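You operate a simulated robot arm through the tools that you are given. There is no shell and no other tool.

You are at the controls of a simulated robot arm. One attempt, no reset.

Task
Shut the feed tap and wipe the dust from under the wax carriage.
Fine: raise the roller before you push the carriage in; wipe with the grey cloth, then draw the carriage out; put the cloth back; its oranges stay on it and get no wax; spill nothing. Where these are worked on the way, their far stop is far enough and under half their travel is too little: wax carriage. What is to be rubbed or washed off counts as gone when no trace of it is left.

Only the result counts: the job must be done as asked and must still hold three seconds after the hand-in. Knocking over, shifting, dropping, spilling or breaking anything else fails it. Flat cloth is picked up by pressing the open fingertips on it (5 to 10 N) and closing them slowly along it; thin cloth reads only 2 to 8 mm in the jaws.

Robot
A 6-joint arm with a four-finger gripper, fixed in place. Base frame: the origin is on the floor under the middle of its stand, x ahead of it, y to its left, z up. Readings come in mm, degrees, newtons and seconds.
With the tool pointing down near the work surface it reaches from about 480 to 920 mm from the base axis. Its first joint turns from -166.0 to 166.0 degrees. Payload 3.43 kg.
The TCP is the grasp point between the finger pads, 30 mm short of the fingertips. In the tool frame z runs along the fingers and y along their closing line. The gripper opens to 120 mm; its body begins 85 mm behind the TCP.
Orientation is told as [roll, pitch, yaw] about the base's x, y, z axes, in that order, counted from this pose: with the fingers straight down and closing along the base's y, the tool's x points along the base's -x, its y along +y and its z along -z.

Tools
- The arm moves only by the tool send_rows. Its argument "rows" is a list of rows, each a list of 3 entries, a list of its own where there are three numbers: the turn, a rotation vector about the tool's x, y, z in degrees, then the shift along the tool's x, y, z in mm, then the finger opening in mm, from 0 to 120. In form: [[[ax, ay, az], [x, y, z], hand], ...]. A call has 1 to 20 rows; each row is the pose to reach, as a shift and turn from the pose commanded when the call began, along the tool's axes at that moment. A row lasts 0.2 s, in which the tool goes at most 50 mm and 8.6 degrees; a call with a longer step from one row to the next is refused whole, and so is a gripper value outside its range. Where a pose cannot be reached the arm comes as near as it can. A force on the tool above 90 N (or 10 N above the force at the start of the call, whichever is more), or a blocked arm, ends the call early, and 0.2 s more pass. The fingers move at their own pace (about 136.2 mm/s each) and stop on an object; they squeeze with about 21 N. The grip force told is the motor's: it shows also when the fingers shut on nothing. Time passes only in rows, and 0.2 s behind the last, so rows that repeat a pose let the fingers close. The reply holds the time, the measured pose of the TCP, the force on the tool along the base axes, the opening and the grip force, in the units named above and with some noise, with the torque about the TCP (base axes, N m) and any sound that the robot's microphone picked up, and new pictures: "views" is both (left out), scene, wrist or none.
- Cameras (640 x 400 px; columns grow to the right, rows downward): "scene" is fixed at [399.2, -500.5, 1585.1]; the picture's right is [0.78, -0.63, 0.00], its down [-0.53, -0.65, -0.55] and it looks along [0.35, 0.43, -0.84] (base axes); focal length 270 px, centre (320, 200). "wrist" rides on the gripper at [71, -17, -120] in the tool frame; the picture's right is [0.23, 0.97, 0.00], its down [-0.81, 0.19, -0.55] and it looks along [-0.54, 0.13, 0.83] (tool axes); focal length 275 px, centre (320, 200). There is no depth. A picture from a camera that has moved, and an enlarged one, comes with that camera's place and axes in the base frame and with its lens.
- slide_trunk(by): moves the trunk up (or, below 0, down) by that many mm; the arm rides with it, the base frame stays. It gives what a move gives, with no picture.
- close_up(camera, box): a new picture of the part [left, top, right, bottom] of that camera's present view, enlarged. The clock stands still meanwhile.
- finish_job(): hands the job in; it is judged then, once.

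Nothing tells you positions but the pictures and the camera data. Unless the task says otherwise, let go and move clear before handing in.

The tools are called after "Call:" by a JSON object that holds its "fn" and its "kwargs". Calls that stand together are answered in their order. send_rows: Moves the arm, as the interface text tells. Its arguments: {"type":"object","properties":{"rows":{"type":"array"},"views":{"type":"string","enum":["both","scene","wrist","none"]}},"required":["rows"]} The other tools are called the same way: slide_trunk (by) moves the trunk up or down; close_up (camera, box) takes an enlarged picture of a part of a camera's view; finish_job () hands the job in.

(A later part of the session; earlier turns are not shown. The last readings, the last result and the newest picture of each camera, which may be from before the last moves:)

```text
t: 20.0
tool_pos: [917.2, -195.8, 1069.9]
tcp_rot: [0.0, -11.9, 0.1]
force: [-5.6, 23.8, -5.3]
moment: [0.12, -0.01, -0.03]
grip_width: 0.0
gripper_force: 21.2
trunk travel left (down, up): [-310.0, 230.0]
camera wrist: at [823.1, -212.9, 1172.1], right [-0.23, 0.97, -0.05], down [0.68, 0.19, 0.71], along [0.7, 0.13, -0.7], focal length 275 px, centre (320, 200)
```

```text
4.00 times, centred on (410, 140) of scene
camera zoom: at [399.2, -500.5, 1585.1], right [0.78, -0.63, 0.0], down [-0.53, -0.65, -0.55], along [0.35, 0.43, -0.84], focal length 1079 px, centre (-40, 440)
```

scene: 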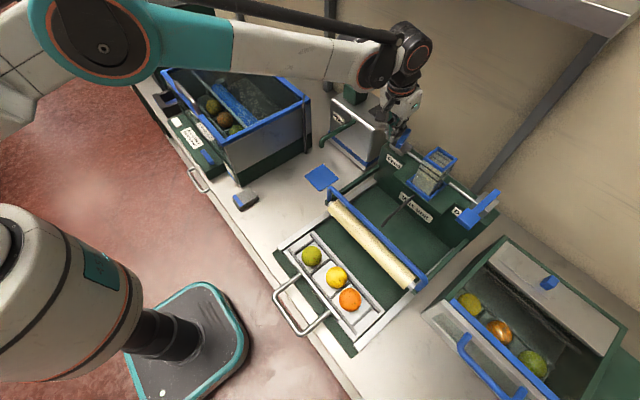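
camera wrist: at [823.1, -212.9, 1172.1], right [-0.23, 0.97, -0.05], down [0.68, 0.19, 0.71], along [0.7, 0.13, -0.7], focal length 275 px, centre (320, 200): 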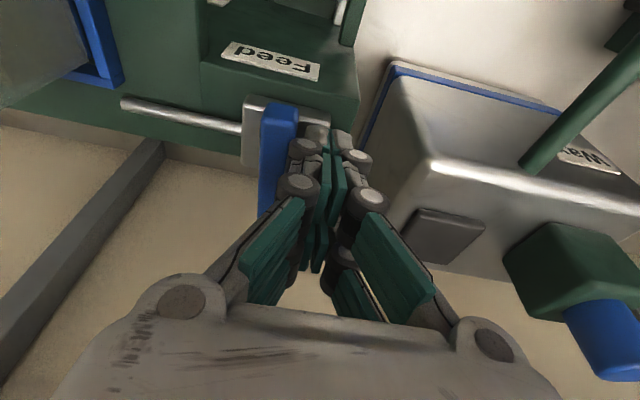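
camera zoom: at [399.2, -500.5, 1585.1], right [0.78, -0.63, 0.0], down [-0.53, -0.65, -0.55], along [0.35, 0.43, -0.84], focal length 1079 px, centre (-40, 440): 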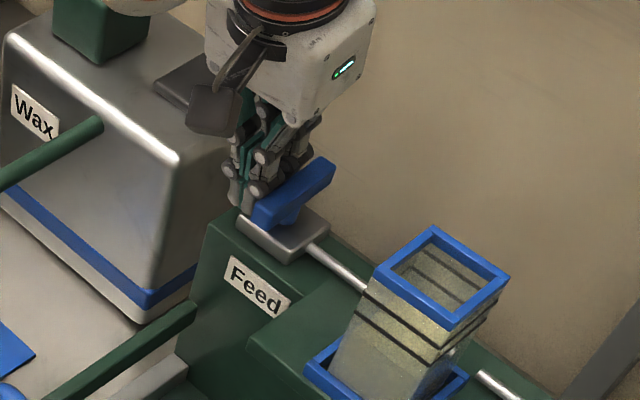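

The bar is now square to the pipe and firm against its stop, so the feed is shut. I'm backing off.

Call:
{"fn": "send_rows", "kwargs": {"rows": [[[0, 0, 0], [0, 10, 0], 0], [[0, 0, 0], [39.1, 12, -8.3], 0], [[0, 0, 0], [62.2, 12, -43.9], 0], [[0, 0, 0], [68.6, 12, -86.1], 0], [[0, 0, 0], [73.9, 12, -133.3], 0], [[0, 0, 0], [73.9, 12, -133.3], 0]]}}

Call:
{"fn": "close_up", "kwargs": {"camera": "scene", "box": [370, 90, 450, 190]}}

Call:
{"fn": "close_up", "kwargs": {"camera": "wrist", "box": [180, 40, 420, 230]}}

```text
t: 21.4
tool_pos: [816.8, -188.5, 1185.5]
tcp_rot: [0.0, -12.1, 0.0]
force: [0.6, 0.1, 0.7]
moment: [0.01, 0.01, -0.02]
grip_width: 0.0
gripper_force: 20.6
trunk travel left (down, up): [-310.0, 230.0]
camera wrist: at [722.8, -205.8, 1287.7], right [-0.23, 0.97, -0.05], down [0.68, 0.19, 0.71], along [0.7, 0.13, -0.7], focal length 275 px, centre (320, 200)
```

scene: 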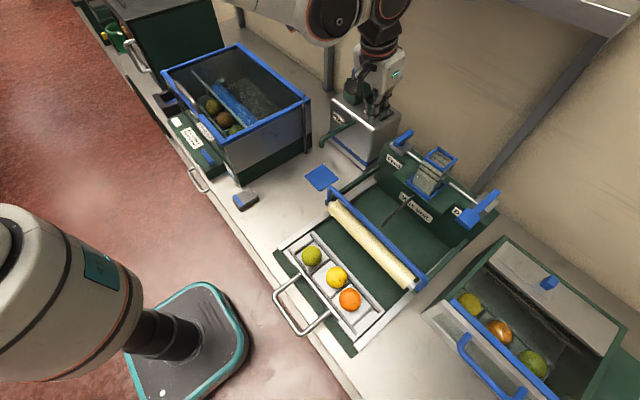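
wrist: 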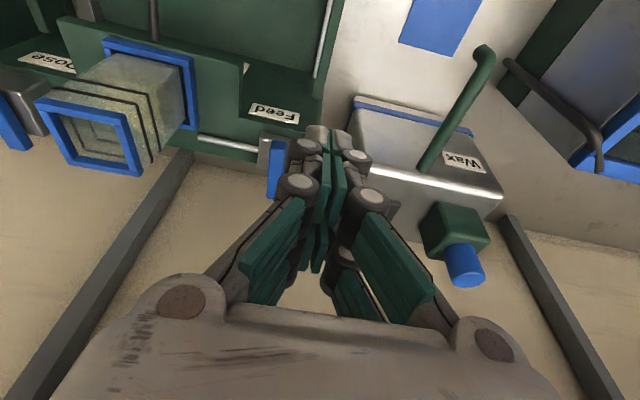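

```text
4.00 times, centred on (410, 140) of scene
camera zoom: at [399.2, -500.5, 1585.1], right [0.78, -0.63, 0.0], down [-0.53, -0.65, -0.55], along [0.35, 0.43, -0.84], focal length 1079 px, centre (-40, 440)
```

zoom: 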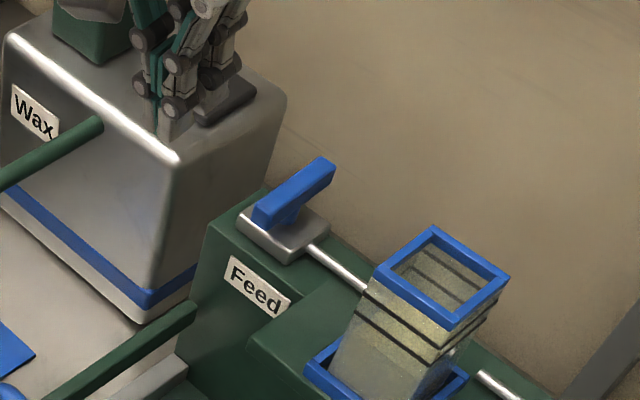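

```text
2.11 times, centred on (300, 135) of wrist
camera zoom: at [722.8, -205.8, 1287.7], right [-0.23, 0.97, -0.05], down [0.68, 0.19, 0.71], along [0.7, 0.13, -0.7], focal length 580 px, centre (362, 337)
```

zoom: 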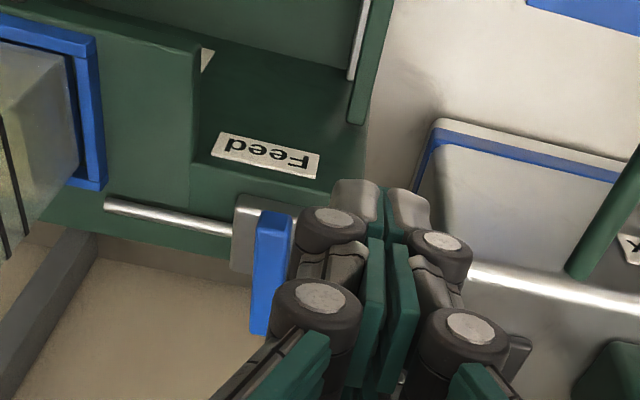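

The tap is shut, with its bar along x. Next is the roller: I'll move above the left part of the blue bar and turn the hand so the fingers close along x.

Call:
{"fn": "send_rows", "kwargs": {"rows": [[[0, 4, 0], [34, -16, 0.4], 20], [[0, 8, 0], [68, -33, 0.8], 40], [[0, 12, 0], [102, -50, 1.2], 60], [[0, 12, 0], [136.3, -66, 1.7], 70], [[0, 12, 0], [136.3, -66, 1.7], 70]], "views": "none"}}

Call:
{"fn": "send_rows", "kwargs": {"rows": [[[0, 0, 8], [0, 0, 0], 70], [[0, 0, 16], [0, 0, 0], 70], [[0, 0, 24], [0, 0, 0], 70], [[0, 0, 32], [0, 0, 0], 70], [[0, 0, 40], [0, 0, 0], 70], [[0, 0, 48], [0, 0, 0], 70], [[0, 0, 56], [0, 0, 0], 70], [[0, 0, 64], [0, 0, 0], 70], [[0, 0, 72], [0, 0, 0], 70], [[0, 0, 80], [0, 0, 0], 70], [[0, 0, 86], [0, 0, 0], 70], [[0, 0, 90], [0, 0, 0], 70], [[0, 0, 90], [0, 0, 0], 70]]}}

```text
t: 22.6
tool_pos: [684.6, -254.5, 1152.0]
tcp_rot: [0.0, 0.0, 0.1]
force: [0.2, 0.3, -0.2]
moment: [0.01, 0.0, 0.0]
grip_width: 70.0
gripper_force: 0.1
trunk travel left (down, up): [-310.0, 230.0]
```

```text
t: 25.4
tool_pos: [684.8, -254.2, 1153.9]
tcp_rot: [0.0, -0.1, -90.0]
force: [-0.3, 0.2, 0.4]
moment: [-0.01, 0.01, 0.0]
grip_width: 70.0
gripper_force: 0.2
trunk travel left (down, up): [-310.0, 230.0]
camera wrist: at [667.9, -182.0, 1274.3], right [0.97, 0.23, 0.0], down [0.19, -0.81, 0.55], along [0.13, -0.54, -0.83], focal length 275 px, centre (320, 200)
```

scene: 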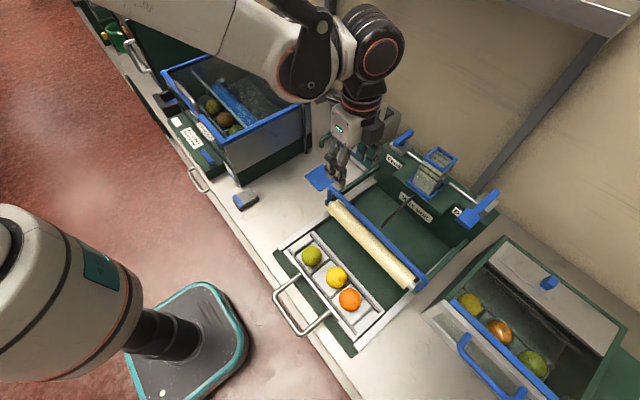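
wrist: 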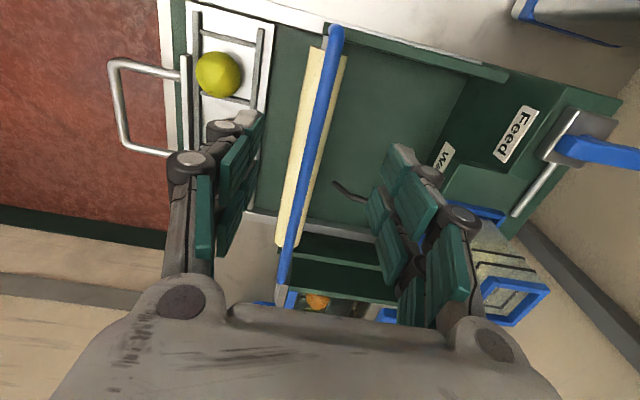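

The bar lies between the open fingers. I'll descend and take hold of it.

Call:
{"fn": "send_rows", "kwargs": {"rows": [[[0, 0, 0], [0, 0, 35], 70], [[0, 0, 0], [0, 0, 70], 70], [[0, 0, 0], [0, 0, 105], 70], [[0, 0, 0], [0, 0, 130], 70], [[0, 0, 0], [0, 0, 143], 70], [[0, 0, 0], [0, 0, 143], 70]]}}

Call:
{"fn": "close_up", "kwargs": {"camera": "scene", "box": [290, 110, 430, 230]}}

```text
t: 26.8
tool_pos: [682.2, -254.2, 1011.0]
tcp_rot: [0.1, 0.1, -89.9]
force: [0.3, 0.4, -0.9]
moment: [-0.02, 0.03, -0.01]
grip_width: 69.8
gripper_force: 0.1
trunk travel left (down, up): [-310.0, 230.0]
camera wrist: at [665.5, -183.1, 1130.0], right [0.97, 0.23, 0.0], down [0.19, -0.81, 0.55], along [0.13, -0.54, -0.83], focal length 275 px, centre (320, 200)
```

scene: 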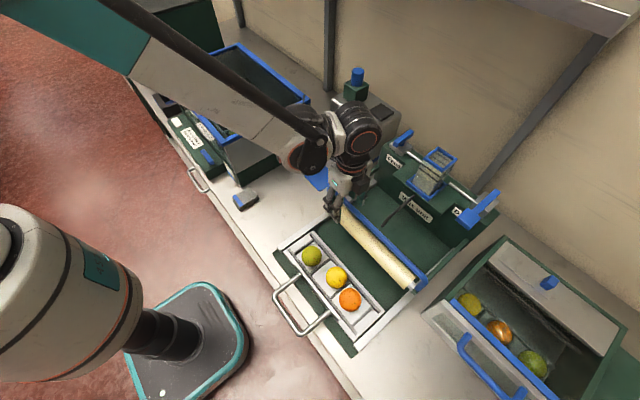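
wrist: 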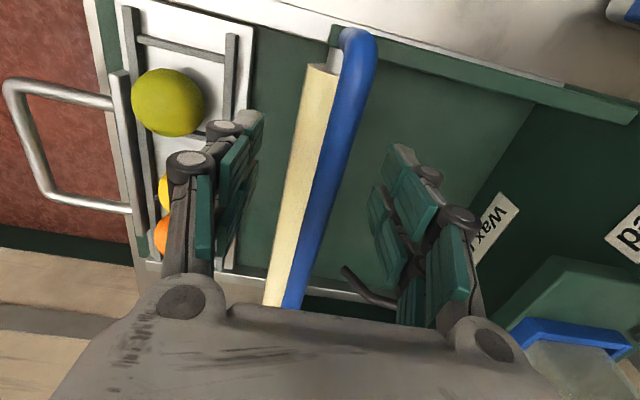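

```text
3.33 times, centred on (360, 170) of scene
camera zoom: at [399.2, -500.5, 1585.1], right [0.78, -0.63, 0.0], down [-0.53, -0.65, -0.55], along [0.35, 0.43, -0.84], focal length 899 px, centre (187, 300)
```

zoom: 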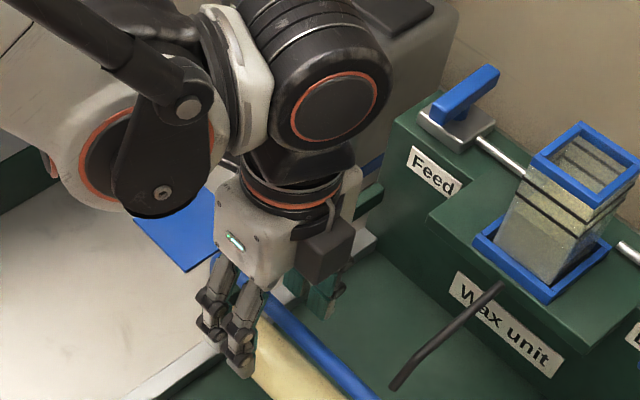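

Call:
{"fn": "send_rows", "kwargs": {"rows": [[[0, 0, 0], [0, 0, 0], 45], [[0, 0, 0], [0, 0, 0], 25], [[0, 0, 0], [0, 0, 0], 10], [[0, 0, 0], [0, 0, 0], 0], [[0, 0, 0], [0, 0, 0], 0], [[0, 0, 0], [0, 0, 0], 0]], "views": "wrist"}}

```text
t: 28.2
tool_pos: [684.6, -253.5, 1008.7]
tcp_rot: [0.1, -0.1, -89.9]
force: [27.8, -4.8, 10.9]
moment: [-0.08, -0.08, -0.16]
grip_width: 12.4
gripper_force: 44.6
trunk travel left (down, up): [-310.0, 230.0]
camera wrist: at [667.9, -183.0, 1129.5], right [0.97, 0.23, 0.0], down [0.19, -0.81, 0.55], along [0.13, -0.54, -0.83], focal length 275 px, centre (320, 200)
```

wrist: 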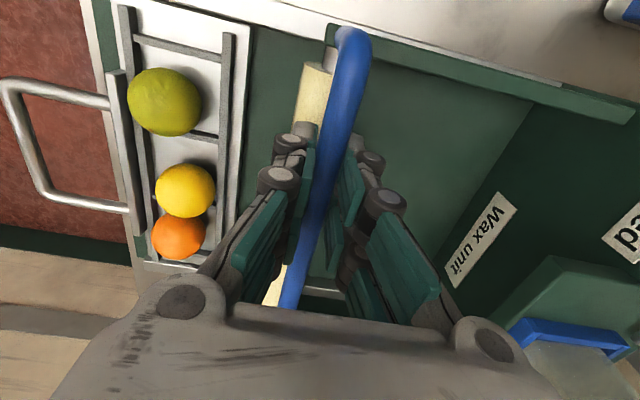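

I have the bar at 12 mm opening. I'll lift it along its arc in small steps and watch the force.

Call:
{"fn": "send_rows", "kwargs": {"rows": [[[0, 0, 0], [0, 4, -4], 0], [[0, 0, 0], [0, 7, -10], 0], [[0, 0, 0], [0, 10, -17.5], 0], [[0, 0, 0], [0, 14, -26], 0], [[0, 0, 0], [0, 18.8, -34], 0], [[0, 0, 0], [0, 18.8, -34], 0]]}}

Call:
{"fn": "close_up", "kwargs": {"camera": "scene", "box": [310, 150, 450, 300]}}

```text
t: 29.6
tool_pos: [703.3, -254.9, 1045.0]
tcp_rot: [0.1, -0.1, -90.0]
force: [-8.8, -10.3, 0.1]
moment: [-0.06, 0.19, 0.0]
grip_width: 13.9
gripper_force: 44.3
trunk travel left (down, up): [-310.0, 230.0]
camera wrist: at [686.2, -183.0, 1165.1], right [0.97, 0.23, 0.0], down [0.19, -0.81, 0.55], along [0.13, -0.54, -0.83], focal length 275 px, centre (320, 200)
```

scene: 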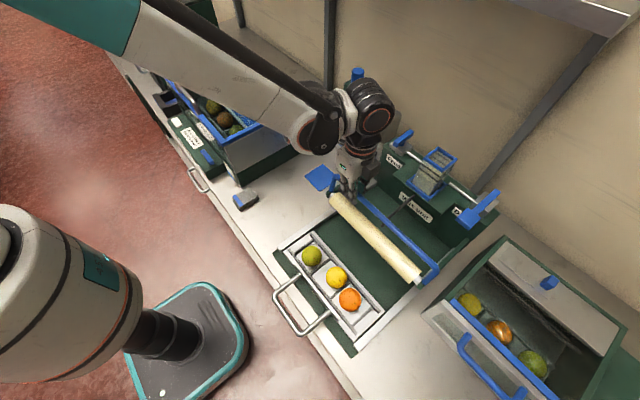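
wrist: 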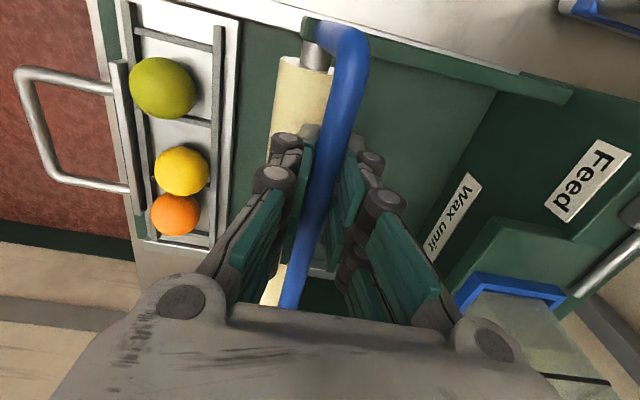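

```text
2.67 times, centred on (380, 225) of scene
camera zoom: at [399.2, -500.5, 1585.1], right [0.78, -0.63, 0.0], down [-0.53, -0.65, -0.55], along [0.35, 0.43, -0.84], focal length 719 px, centre (160, 133)
```

zoom: 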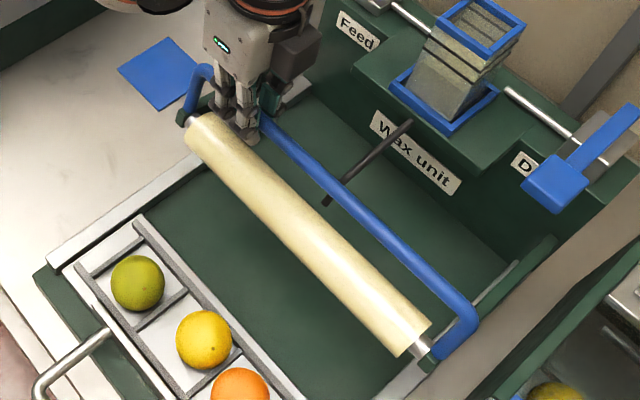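

Call:
{"fn": "send_rows", "kwargs": {"rows": [[[0, 0, 0], [0, 4.9, -8.1], 0], [[0, 0, 0], [0, 10.1, -15.9], 0], [[0, 0, 0], [0, 15.6, -23.5], 0], [[0, 0, 0], [0, 21.5, -30.9], 0], [[0, 0, 0], [0, 27.7, -38], 0], [[0, 0, 0], [0, 34.1, -44.8], 0], [[0, 0, 0], [0, 34.1, -44.8], 0]]}}

Call:
{"fn": "close_up", "kwargs": {"camera": "scene", "box": [310, 120, 470, 290]}}

```text
t: 31.2
tool_pos: [739.5, -254.8, 1087.1]
tcp_rot: [-0.1, 0.1, -89.9]
force: [8.0, -13.1, -12.0]
moment: [0.08, 0.17, 0.24]
grip_width: 14.6
gripper_force: 45.2
trunk travel left (down, up): [-310.0, 230.0]
camera wrist: at [722.9, -183.1, 1207.3], right [0.97, 0.23, 0.0], down [0.19, -0.81, 0.55], along [0.13, -0.54, -0.83], focal length 275 px, centre (320, 200)
```

scene: 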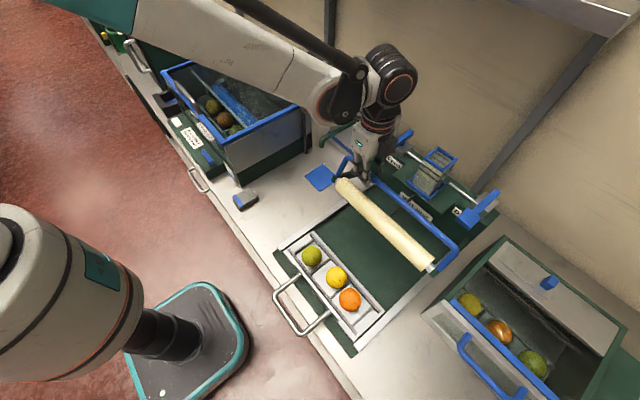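
wrist: 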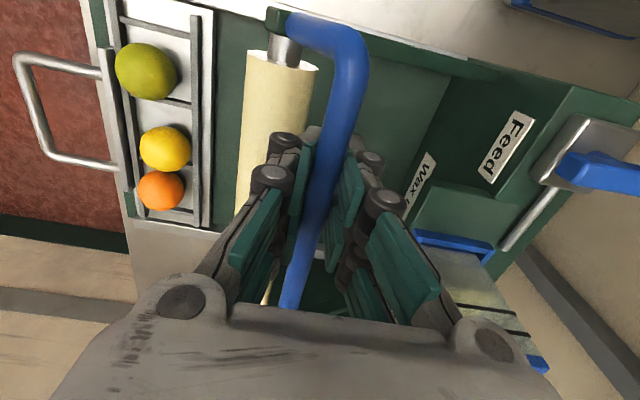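

```text
2.35 times, centred on (390, 205) of scene
camera zoom: at [399.2, -500.5, 1585.1], right [0.78, -0.63, 0.0], down [-0.53, -0.65, -0.55], along [0.35, 0.43, -0.84], focal length 634 px, centre (155, 188)
```

zoom: 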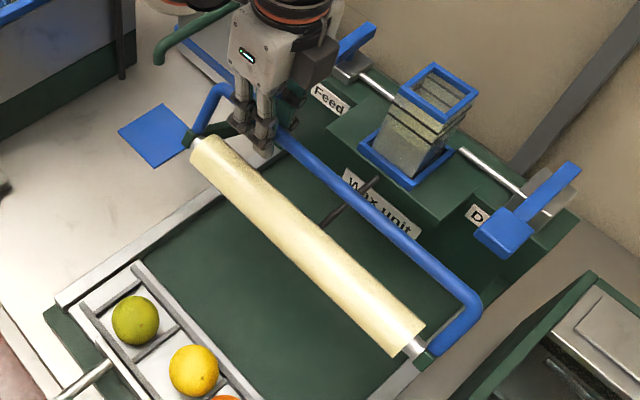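

Call:
{"fn": "send_rows", "kwargs": {"rows": [[[0, 0, 0], [0, 6.8, -6.5], 0], [[0, 0, 0], [0, 13.9, -12.7], 0], [[0, 0, 0], [0, 21.2, -18.7], 0], [[0, 0, 0], [0, 28.8, -24.3], 0], [[0, 0, 0], [0, 28.8, -24.3], 0]]}}

Call:
{"fn": "close_up", "kwargs": {"camera": "scene", "box": [310, 120, 470, 290]}}

```text
t: 32.4
tool_pos: [770.4, -253.7, 1110.1]
tcp_rot: [-0.2, 0.1, -90.0]
force: [20.5, -8.1, -38.2]
moment: [0.03, 0.25, -0.09]
grip_width: 13.8
gripper_force: 44.7
trunk travel left (down, up): [-310.0, 230.0]
camera wrist: at [753.8, -183.1, 1229.3], right [0.97, 0.23, 0.0], down [0.2, -0.81, 0.55], along [0.13, -0.54, -0.83], focal length 275 px, centre (320, 200)
```

scene: 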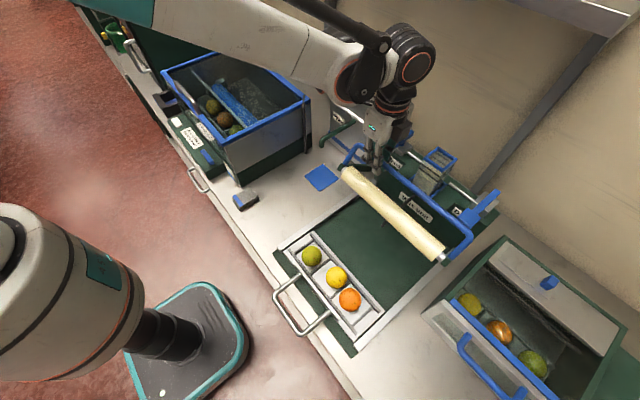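
wrist: 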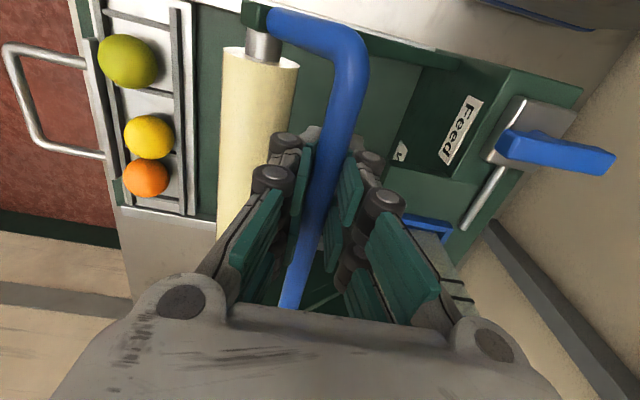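

```text
2.35 times, centred on (390, 205) of scene
camera zoom: at [399.2, -500.5, 1585.1], right [0.78, -0.63, 0.0], down [-0.53, -0.65, -0.55], along [0.35, 0.43, -0.84], focal length 634 px, centre (155, 188)
```

zoom: 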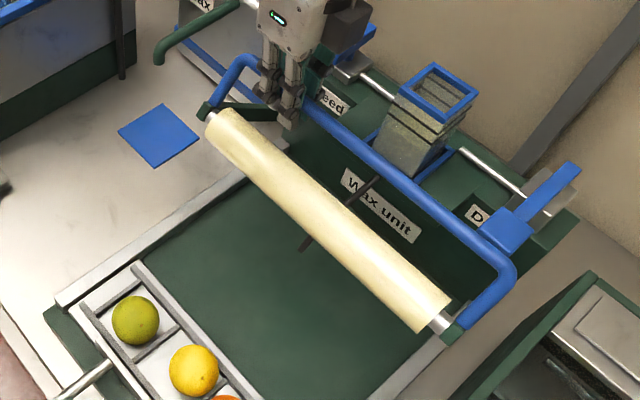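

Call:
{"fn": "send_rows", "kwargs": {"rows": [[[0, 0, 0], [0, 6, -1], 0], [[0, 0, 0], [0, 12, -2.5], 0], [[0, 0, 0], [0, 18, -4], 0], [[0, 0, 0], [0, 23, -5], 0], [[0, 0, 0], [0, 23, -5], 0]]}}

Call:
{"fn": "close_up", "kwargs": {"camera": "scene", "box": [310, 110, 470, 270]}}

```text
t: 33.5
tool_pos: [778.5, -255.0, 1121.8]
tcp_rot: [-0.9, 0.1, -90.1]
force: [-48.2, 7.0, -6.0]
moment: [-0.13, 0.37, 0.11]
grip_width: 12.9
gripper_force: 44.9
trunk travel left (down, up): [-310.0, 230.0]
stopped in row 5: the force on the tool passed its limit at 91 N (the readings are from after the stop); the commanded pose is now the measured one
camera wrist: at [763.9, -183.9, 1241.8], right [0.97, 0.23, -0.02], down [0.2, -0.81, 0.55], along [0.11, -0.54, -0.84], focal length 275 px, centre (320, 200)
```

scene: 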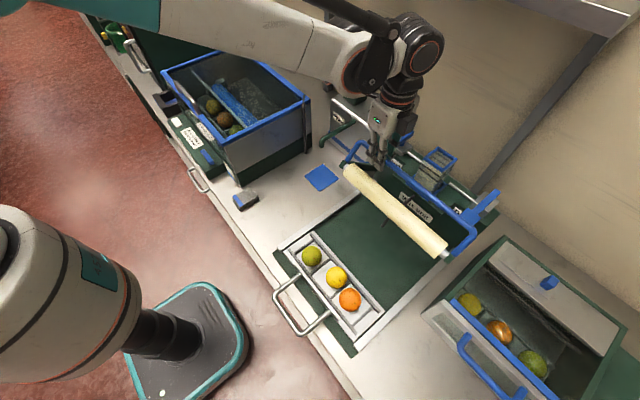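
wrist: 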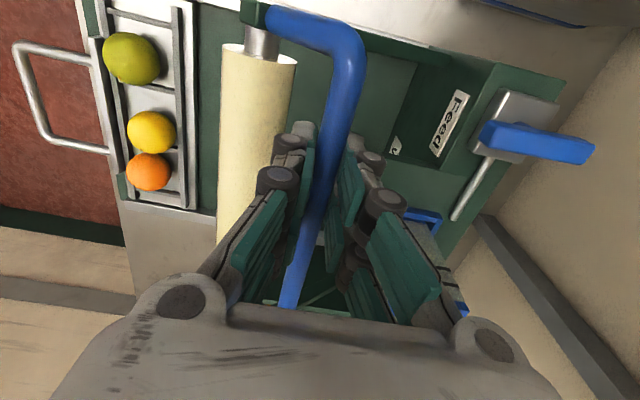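

```text
2.50 times, centred on (390, 190) of scene
camera zoom: at [399.2, -500.5, 1585.1], right [0.78, -0.63, 0.0], down [-0.53, -0.65, -0.55], along [0.35, 0.43, -0.84], focal length 674 px, centre (145, 225)
```

zoom: 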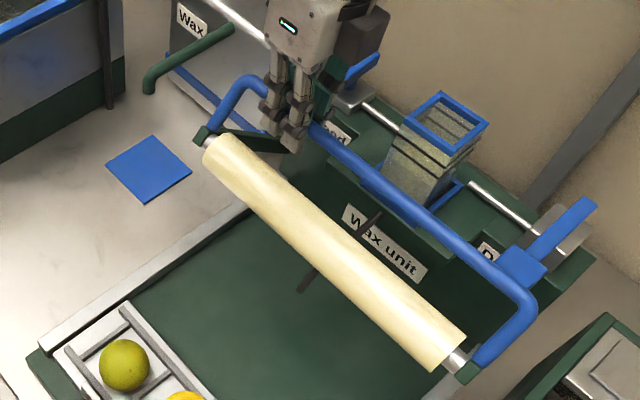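

The bar has reached its upper stop. I'll ease the tension, then open the fingers a little to see whether the roller stays up by itself. If it falls back, the near finger would catch it.

Call:
{"fn": "send_rows", "kwargs": {"rows": [[[0, 0, 0], [0, -3, 0], 0], [[0, 0, 0], [0, -3, 0], 8], [[0, 0, 0], [0, -3, 0], 20], [[0, 0, 0], [0, -3, 0], 35], [[0, 0, 0], [0, -3, 0], 35]]}}

Call:
{"fn": "close_up", "kwargs": {"camera": "scene", "box": [310, 110, 470, 270]}}

```text
t: 34.7
tool_pos: [783.0, -254.4, 1118.9]
tcp_rot: [-0.8, 0.1, -90.1]
force: [0.5, -0.8, 0.6]
moment: [0.05, -0.03, -0.03]
grip_width: 35.0
gripper_force: 0.1
trunk travel left (down, up): [-310.0, 230.0]
camera wrist: at [767.1, -182.5, 1237.8], right [0.97, 0.23, -0.01], down [0.2, -0.81, 0.55], along [0.12, -0.54, -0.84], focal length 275 px, centre (320, 200)
```

scene: 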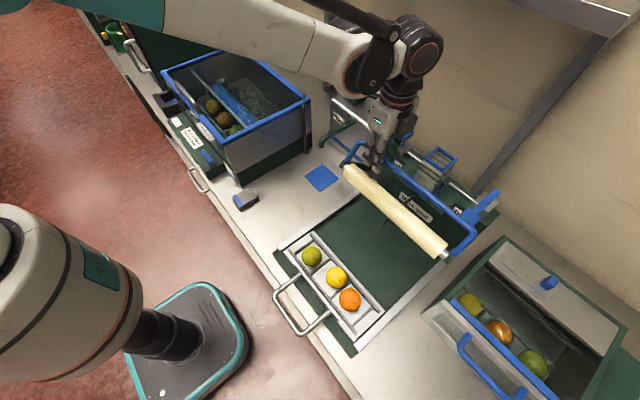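
wrist: 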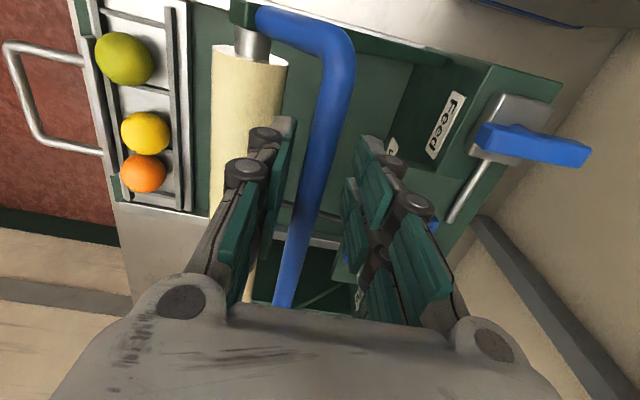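

```text
2.50 times, centred on (390, 190) of scene
camera zoom: at [399.2, -500.5, 1585.1], right [0.78, -0.63, 0.0], down [-0.53, -0.65, -0.55], along [0.35, 0.43, -0.84], focal length 674 px, centre (145, 225)
```

zoom: 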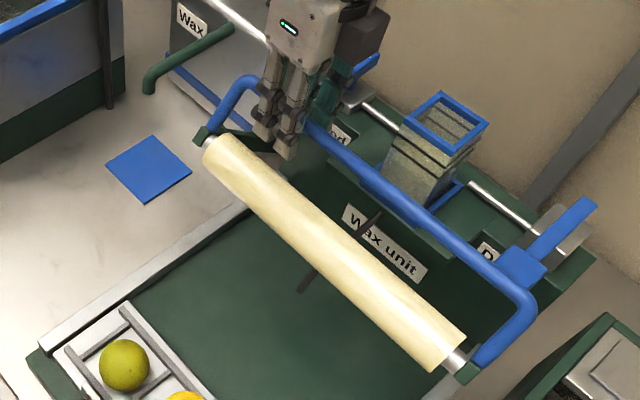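

The roller stays up by itself. I'll withdraw straight up and move back to inspect the carriage and its handle closely.

Call:
{"fn": "send_rows", "kwargs": {"rows": [[[0, 0, 0], [0, -1, -20], 35], [[0, 0, 0], [0, -1, -60], 35], [[0, 0, 0], [0, -1, -100], 35], [[0, 0, 0], [0, -40, -120], 35], [[0, 0, 0], [0, -85, -130], 35], [[0, 0, 0], [0, -130, -130], 35], [[0, 0, 0], [0, -175, -130], 35], [[0, 0, 0], [0, -220, -130], 35], [[0, 0, 0], [0, -260, -130], 35], [[0, 0, 0], [0, -260, -130], 35]]}}

Call:
{"fn": "close_up", "kwargs": {"camera": "scene", "box": [310, 110, 470, 270]}}

```text
t: 36.9
tool_pos: [521.5, -256.9, 1251.3]
tcp_rot: [-0.7, 0.0, -90.1]
force: [0.4, 0.5, -0.3]
moment: [-0.02, 0.02, 0.0]
grip_width: 34.9
gripper_force: 0.1
trunk travel left (down, up): [-310.0, 230.0]
camera wrist: at [506.4, -185.9, 1372.4], right [0.97, 0.23, -0.01], down [0.2, -0.81, 0.55], along [0.12, -0.54, -0.84], focal length 275 px, centre (320, 200)
```

scene: 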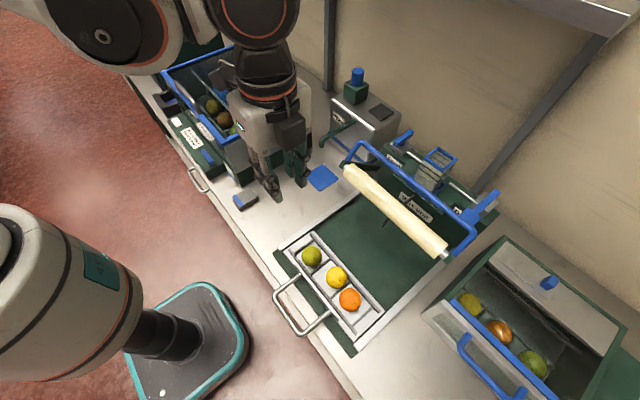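
wrist: 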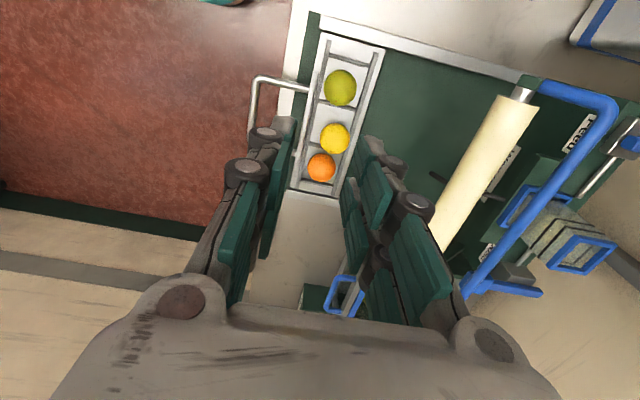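

```text
2.50 times, centred on (390, 190) of scene
camera zoom: at [399.2, -500.5, 1585.1], right [0.78, -0.63, 0.0], down [-0.53, -0.65, -0.55], along [0.35, 0.43, -0.84], focal length 674 px, centre (145, 225)
```

zoom: 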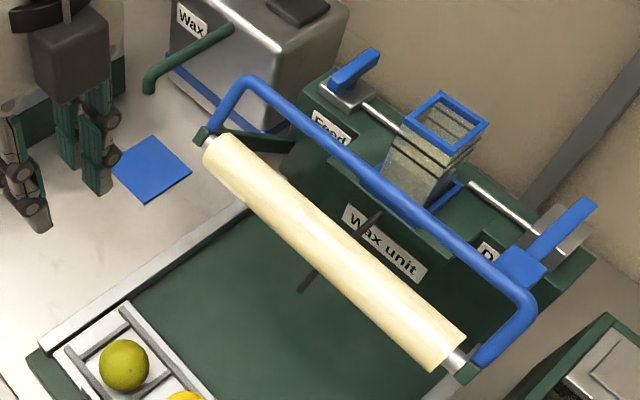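

Call:
{"fn": "slide_trunk", "kwargs": {"by": -160}}

Call:
{"fn": "send_rows", "kwargs": {"rows": [[[0, 0, 0], [-15, -15, 0], 60], [[0, 0, 0], [-30, -30, 0], 60], [[0, 0, 0], [-45, -45, 0], 60], [[0, 0, 0], [-60, -60, 0], 60], [[0, 0, 0], [-60, -60, 0], 60]]}}

Call:
{"fn": "close_up", "kwargs": {"camera": "wrist", "box": [180, 20, 440, 260]}}

```text
t: 38.7
tool_pos: [521.4, -256.4, 1092.2]
tcp_rot: [-0.8, 0.0, -90.0]
force: [-0.7, -0.2, -0.1]
moment: [0.01, -0.01, -0.01]
grip_width: 34.9
gripper_force: 0.0
trunk travel left (down, up): [-150.0, 390.0]
```

```text
t: 39.9
tool_pos: [460.5, -317.3, 1094.2]
tcp_rot: [-0.8, 0.1, -90.1]
force: [0.1, 0.1, 0.3]
moment: [-0.01, -0.01, 0.01]
grip_width: 60.2
gripper_force: 0.0
trunk travel left (down, up): [-150.0, 390.0]
camera wrist: at [445.0, -246.9, 1214.2], right [0.97, 0.23, -0.01], down [0.2, -0.81, 0.55], along [0.12, -0.54, -0.84], focal length 275 px, centre (320, 200)
```

scene: 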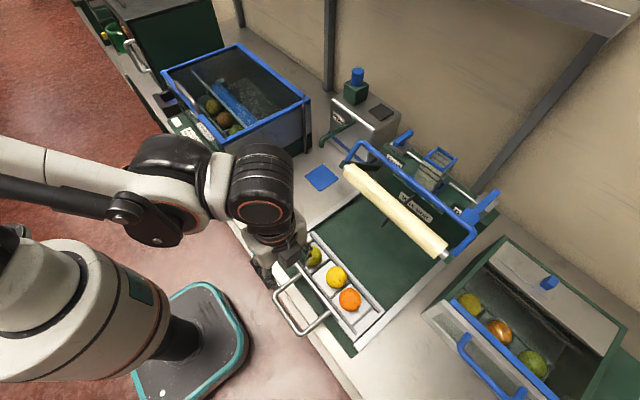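
wrist: 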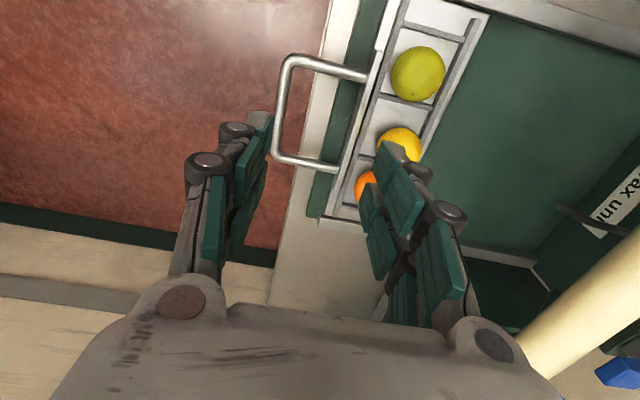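

```text
1.67 times, centred on (310, 140) of wrist
camera zoom: at [445.0, -246.9, 1214.2], right [0.97, 0.23, -0.01], down [0.2, -0.81, 0.55], along [0.12, -0.54, -0.84], focal length 459 px, centre (337, 300)
```

zoom: 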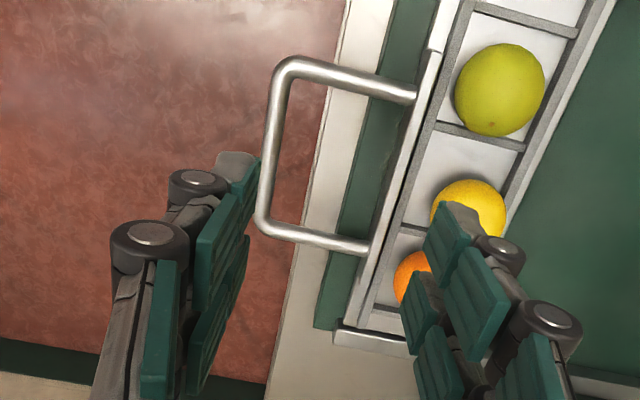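

From two views, the handle's outer bar is at about x 416, y -291 to -406, z 882. I'll go above its middle.

Call:
{"fn": "send_rows", "kwargs": {"rows": [[[0, 0, 0], [-10, -15, 20], 60], [[0, 0, 0], [-20, -30, 50], 60], [[0, 0, 0], [-31, -44.5, 85], 60], [[0, 0, 0], [-31, -44.5, 120], 60], [[0, 0, 0], [-31, -44.5, 120], 60]]}}

Call:
{"fn": "close_up", "kwargs": {"camera": "scene", "box": [220, 210, 400, 370]}}

```text
t: 41.1
tool_pos: [413.0, -346.6, 974.6]
tcp_rot: [-0.7, 0.1, -90.0]
force: [0.6, -0.1, -0.1]
moment: [0.0, 0.0, 0.01]
grip_width: 60.2
gripper_force: 0.0
trunk travel left (down, up): [-150.0, 390.0]
camera wrist: at [397.9, -276.0, 1094.9], right [0.97, 0.23, -0.01], down [0.2, -0.81, 0.55], along [0.12, -0.54, -0.84], focal length 275 px, centre (320, 200)
```

scene: 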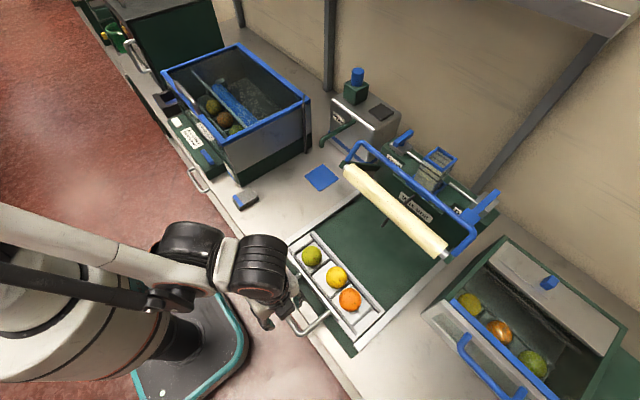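
wrist: 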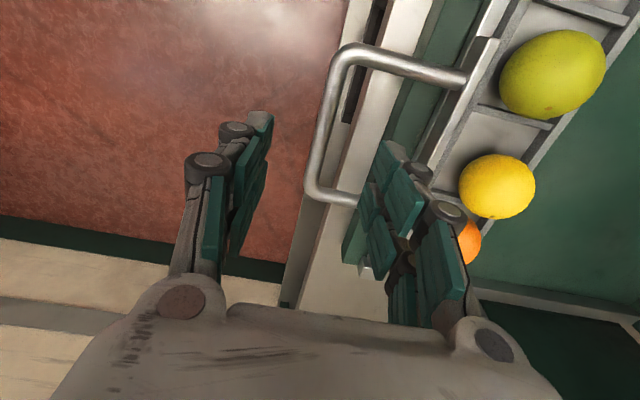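

```text
2.50 times, centred on (310, 290) of scene
camera zoom: at [399.2, -500.5, 1585.1], right [0.78, -0.63, 0.0], down [-0.53, -0.65, -0.55], along [0.35, 0.43, -0.84], focal length 674 px, centre (345, -25)
```

zoom: 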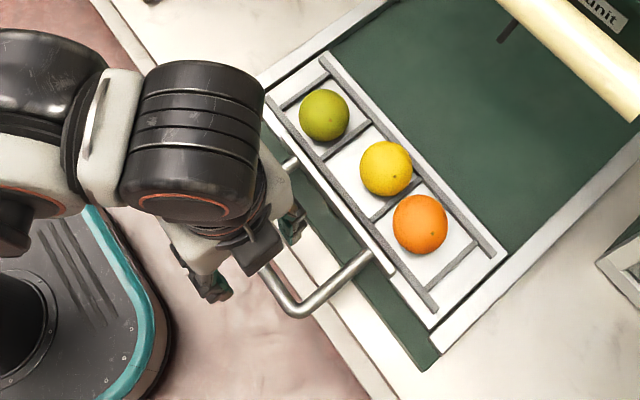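

Call:
{"fn": "send_rows", "kwargs": {"rows": [[[0, 0, 0], [0, 3, 30], 60], [[0, 0, 0], [0, 3, 60], 60], [[0, 0, 0], [0, 3, 80], 60], [[0, 0, 0], [0, 3, 92], 60], [[0, 0, 0], [0, 3, 92], 60]]}}

Call:
{"fn": "close_up", "kwargs": {"camera": "wrist", "box": [180, 20, 500, 290]}}

```text
t: 42.3
tool_pos: [418.1, -347.6, 882.8]
tcp_rot: [-0.8, 0.0, -90.1]
force: [0.0, 0.2, -0.5]
moment: [-0.03, -0.02, 0.02]
grip_width: 59.8
gripper_force: 0.1
trunk travel left (down, up): [-150.0, 390.0]
camera wrist: at [402.3, -276.5, 1002.9], right [0.97, 0.23, -0.01], down [0.2, -0.81, 0.55], along [0.12, -0.54, -0.84], focal length 275 px, centre (320, 200)
```

scene: 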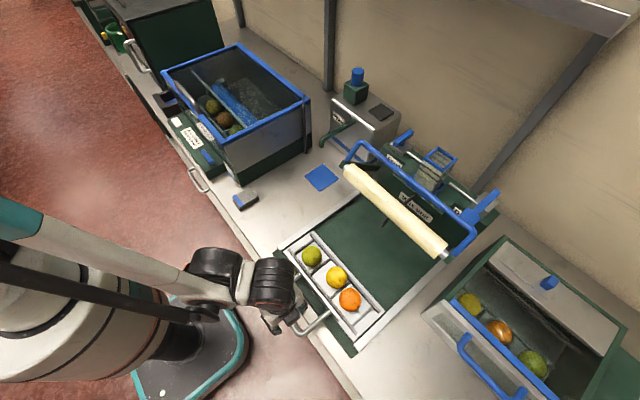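
wrist: 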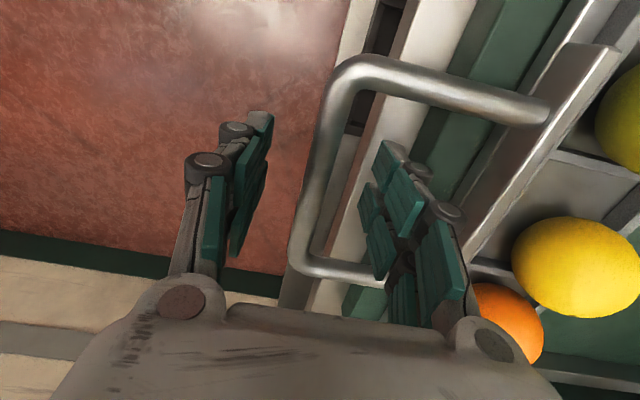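

```text
1.48 times, centred on (340, 155) of wrist
camera zoom: at [402.3, -276.5, 1002.9], right [0.97, 0.23, -0.01], down [0.2, -0.81, 0.55], along [0.12, -0.54, -0.84], focal length 408 px, centre (290, 267)
```

zoom: 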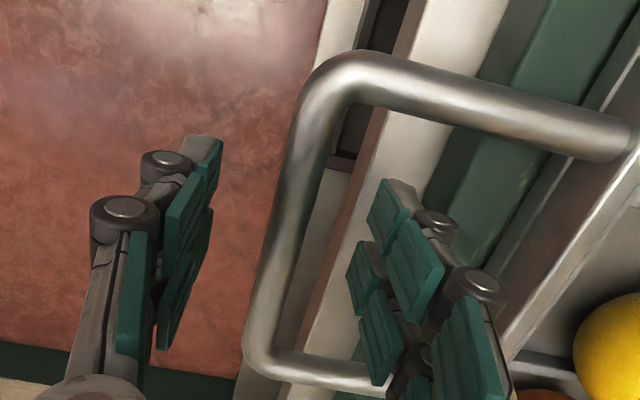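

Call:
{"fn": "send_rows", "kwargs": {"rows": [[[0, 0, 0], [0, 0, 0], 40], [[0, 0, 0], [0, 0, 0], 25], [[0, 0, 0], [0, 0, 0], 12], [[0, 0, 0], [0, 0, 0], 0], [[0, 0, 0], [0, 0, 0], 0], [[0, 0, 0], [0, 0, 0], 0]]}}

```text
t: 43.7
tool_pos: [415.5, -346.7, 884.0]
tcp_rot: [-0.8, 0.1, -90.0]
force: [0.5, -0.1, -1.4]
moment: [-0.1, 0.0, 1.4]
grip_width: 13.2
gripper_force: 45.1
trunk travel left (down, up): [-150.0, 390.0]
camera wrist: at [402.3, -276.5, 1003.0], right [0.97, 0.23, -0.01], down [0.2, -0.81, 0.55], along [0.12, -0.54, -0.84], focal length 275 px, centre (320, 200)
```

scene: 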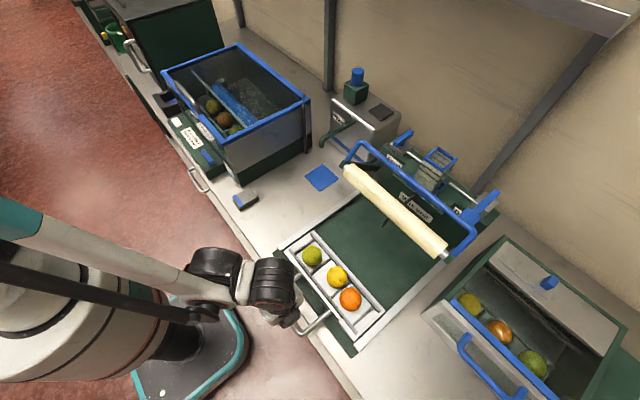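
wrist: 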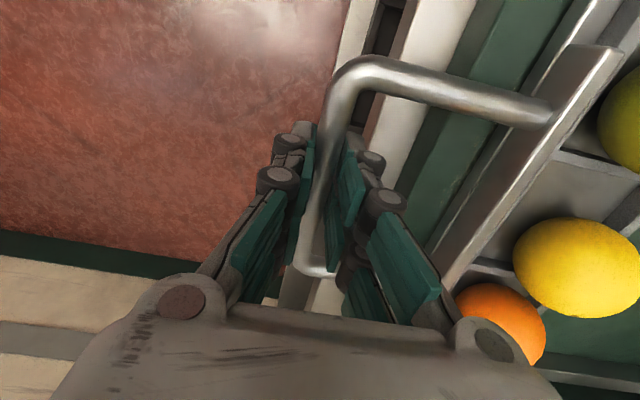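

The handle is gripped. I'll push the carriage in slowly, tilting the wrist back as it advances to stay clear of the raised roller.

Call:
{"fn": "send_rows", "kwargs": {"rows": [[[0, 0, 0], [0, 3, 0], 0], [[0, 0, 0], [0, 7, 0], 0], [[0, 0, 0], [0, 12, 0], 0], [[-1, 0, 0], [0, 18, 0], 0], [[-2, 0, 0], [0, 25, 0], 0], [[-3, 0, 0], [0, 32, 0], 0], [[-4, 0, 0], [0, 39, 0], 0], [[-5, 0, 0], [0, 46, 0], 0], [[-6, 0, 0], [0, 53, 0], 0], [[-7, 0, 0], [0, 58, 0], 0], [[-8, 0, 0], [0, 62, 0], 0], [[-8, 0, 0], [0, 64, 0], 0], [[-8, 0, 0], [0, 64, 0], 0]]}}

```text
t: 46.5
tool_pos: [481.7, -346.5, 882.3]
tcp_rot: [7.3, 0.2, -90.0]
force: [0.8, -1.9, 11.2]
moment: [0.5, 0.15, 1.62]
grip_width: 13.4
gripper_force: 45.1
trunk travel left (down, up): [-150.0, 390.0]
camera wrist: at [449.4, -276.3, 998.6], right [0.97, 0.23, 0.12], down [0.12, -0.81, 0.57], along [0.23, -0.54, -0.81], focal length 275 px, centre (320, 200)
```

scene: 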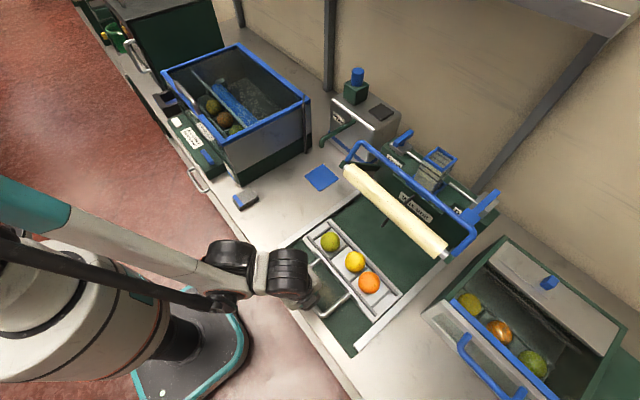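
wrist: 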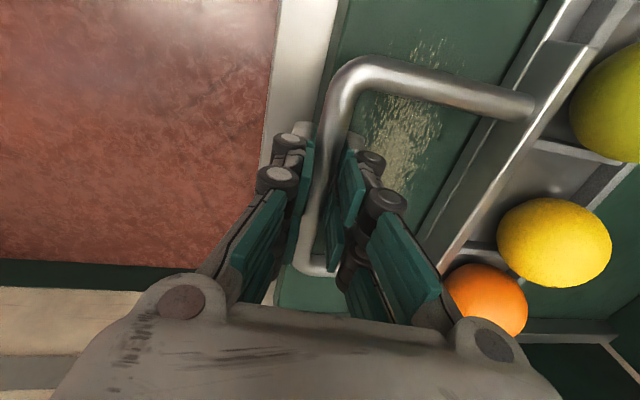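

The carriage slides well, and a pale dust patch is showing on the green bed. I'll keep pushing.

Call:
{"fn": "send_rows", "kwargs": {"rows": [[[0, 0, 0], [0, 4, 0.6], 0], [[-1, 0, 0], [0, 9.9, 1.4], 0], [[-2, 0, 0], [0, 16.8, 2.4], 0], [[-3.5, 0, 0], [0, 24.8, 3.5], 0], [[-5, 0, 0], [0, 32.7, 4.6], 0], [[-6.5, 0, 0], [0, 40.6, 5.7], 0], [[-8, 0, 0], [0, 48.5, 6.8], 0], [[-9.5, 0, 0], [0, 56.4, 7.9], 0], [[-11, 0, 0], [0, 64.4, 9], 0], [[-12.5, 0, 0], [0, 72.3, 10.1], 0], [[-14, 0, 0], [0, 80.2, 11.3], 0], [[-15.5, 0, 0], [0, 88.1, 12.4], 0], [[-17, 0, 0], [0, 94.1, 13.2], 0], [[-17, 0, 0], [0, 97, 13.7], 0], [[-17, 0, 0], [0, 97, 13.7], 0]]}}

```text
t: 49.7
tool_pos: [578.3, -348.0, 882.5]
tcp_rot: [24.6, 0.0, -90.0]
force: [-3.9, -9.8, 62.7]
moment: [-0.68, 0.0, 1.39]
grip_width: 12.8
gripper_force: 45.1
trunk travel left (down, up): [-150.0, 390.0]
camera wrist: at [512.3, -276.1, 983.8], right [0.88, 0.23, 0.41], down [-0.06, -0.81, 0.58], along [0.46, -0.54, -0.7], focal length 275 px, centre (320, 200)
```

scene: 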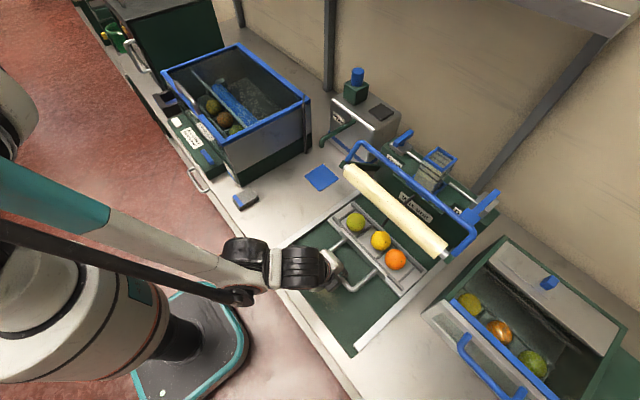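
wrist: 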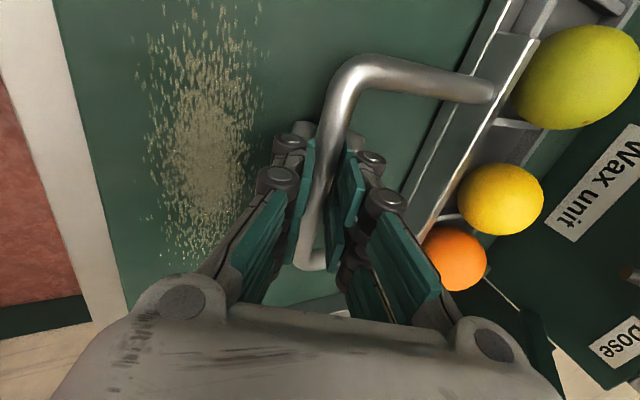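

The upward force shows the fingertips are rubbing the bed now that the hand is tilted. I'll open slightly and ride higher on the handle.

Call:
{"fn": "send_rows", "kwargs": {"rows": [[[0, 0, 0], [0, 0, -1], 13], [[0, 0, 0], [0, 0, -3], 24], [[0, 0, 0], [0, 0, -8], 24], [[0, 0, 0], [0, 0, -13], 24], [[0, 0, 0], [0, 0, -13], 24]]}}

```text
t: 50.9
tool_pos: [573.2, -347.1, 890.3]
tcp_rot: [24.2, 0.1, -89.9]
force: [-0.2, -0.1, 0.5]
moment: [0.01, 0.0, -0.02]
grip_width: 24.0
gripper_force: 0.1
trunk travel left (down, up): [-150.0, 390.0]
camera wrist: at [508.4, -276.1, 993.3], right [0.89, 0.23, 0.4], down [-0.05, -0.81, 0.58], along [0.46, -0.54, -0.71], focal length 275 px, centre (320, 200)
```

scene: 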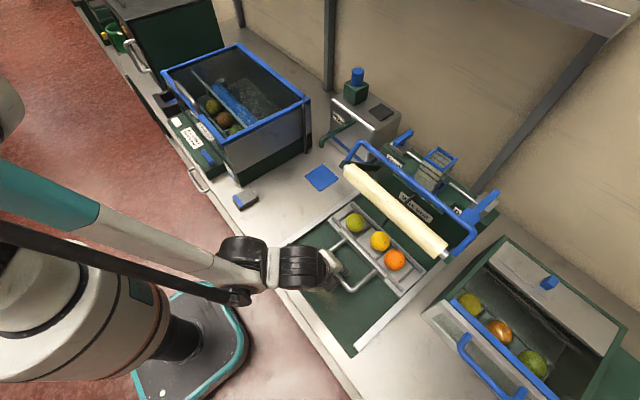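
wrist: 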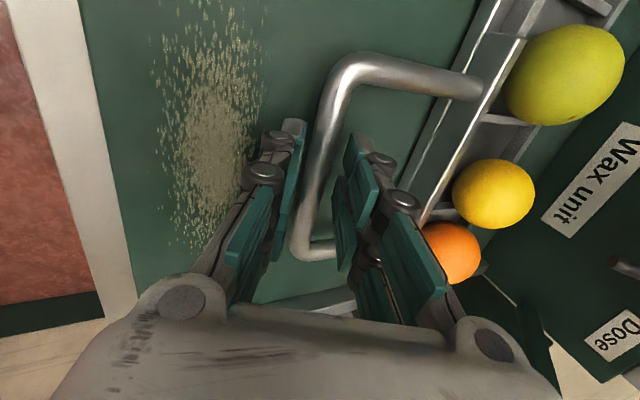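

Call:
{"fn": "send_rows", "kwargs": {"rows": [[[0, 0, 0], [0, 5.5, 2.5], 24], [[-1, 0, 0], [0, 10.9, 4.9], 24], [[-2, 0, 0], [0, 16.4, 7.4], 24], [[-3, 0, 0], [0, 21.9, 9.8], 24], [[-4, 0, 0], [0, 27.4, 12.3], 24], [[-5, 0, 0], [0, 32.8, 14.8], 24], [[-6, 0, 0], [0, 38.3, 17.2], 24], [[-7, 0, 0], [0, 43.8, 19.7], 24], [[-7, 0, 0], [0, 43.8, 19.7], 24]]}}

```text
t: 52.9
tool_pos: [616.7, -348.8, 892.1]
tcp_rot: [31.3, 0.1, -90.1]
force: [-43.7, -1.0, -6.7]
moment: [-0.18, 0.75, 0.66]
grip_width: 48.8
gripper_force: 21.6
trunk travel left (down, up): [-150.0, 390.0]
camera wrist: at [540.1, -278.1, 986.2], right [0.83, 0.23, 0.5], down [-0.12, -0.81, 0.57], along [0.54, -0.54, -0.65], focal length 275 px, centre (320, 200)
```

scene: 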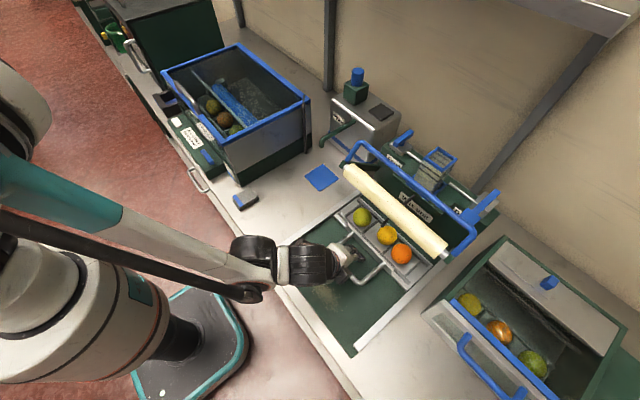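
wrist: 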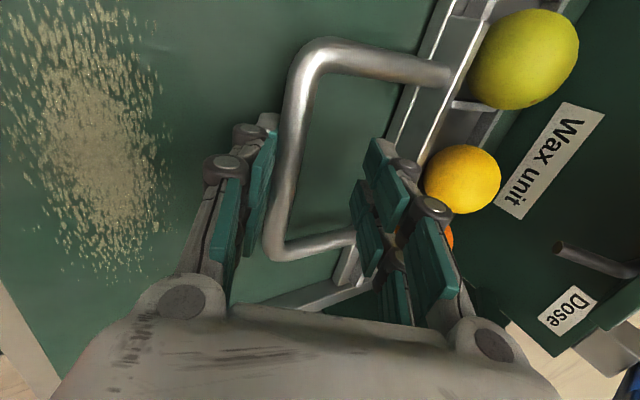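

The handle resisted and pushed the fingers apart, so the carriage is probably at its inner stop. I'll back off a little, regrip and push again to confirm.

Call:
{"fn": "send_rows", "kwargs": {"rows": [[[0, 0, 0], [0, -8, -4.8], 24], [[0, 0, 0], [0, -15.4, -9.4], 24], [[0, 0, 0], [0, -15.4, -9.4], 10], [[0, 0, 0], [0, -15.4, -9.4], 0], [[0, 0, 0], [0, -15.4, -9.4], 0]], "views": "wrist"}}

```text
t: 54.1
tool_pos: [603.6, -348.1, 891.0]
tcp_rot: [31.1, 0.2, -90.0]
force: [-27.8, 7.4, -32.7]
moment: [-0.45, 0.38, 0.36]
grip_width: 23.0
gripper_force: 21.2
trunk travel left (down, up): [-150.0, 390.0]
camera wrist: at [526.2, -277.4, 984.6], right [0.83, 0.23, 0.5], down [-0.12, -0.81, 0.57], along [0.54, -0.54, -0.65], focal length 275 px, centre (320, 200)
```

wrist: 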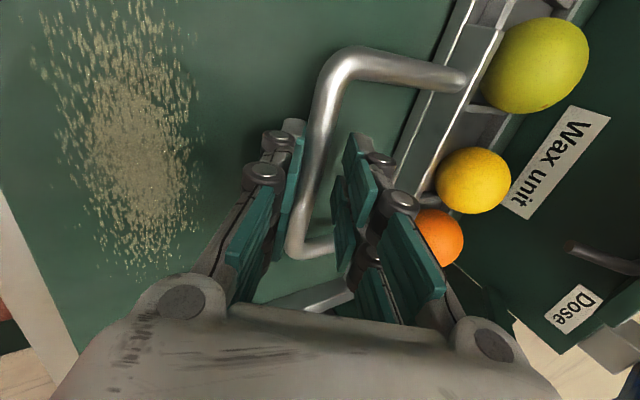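

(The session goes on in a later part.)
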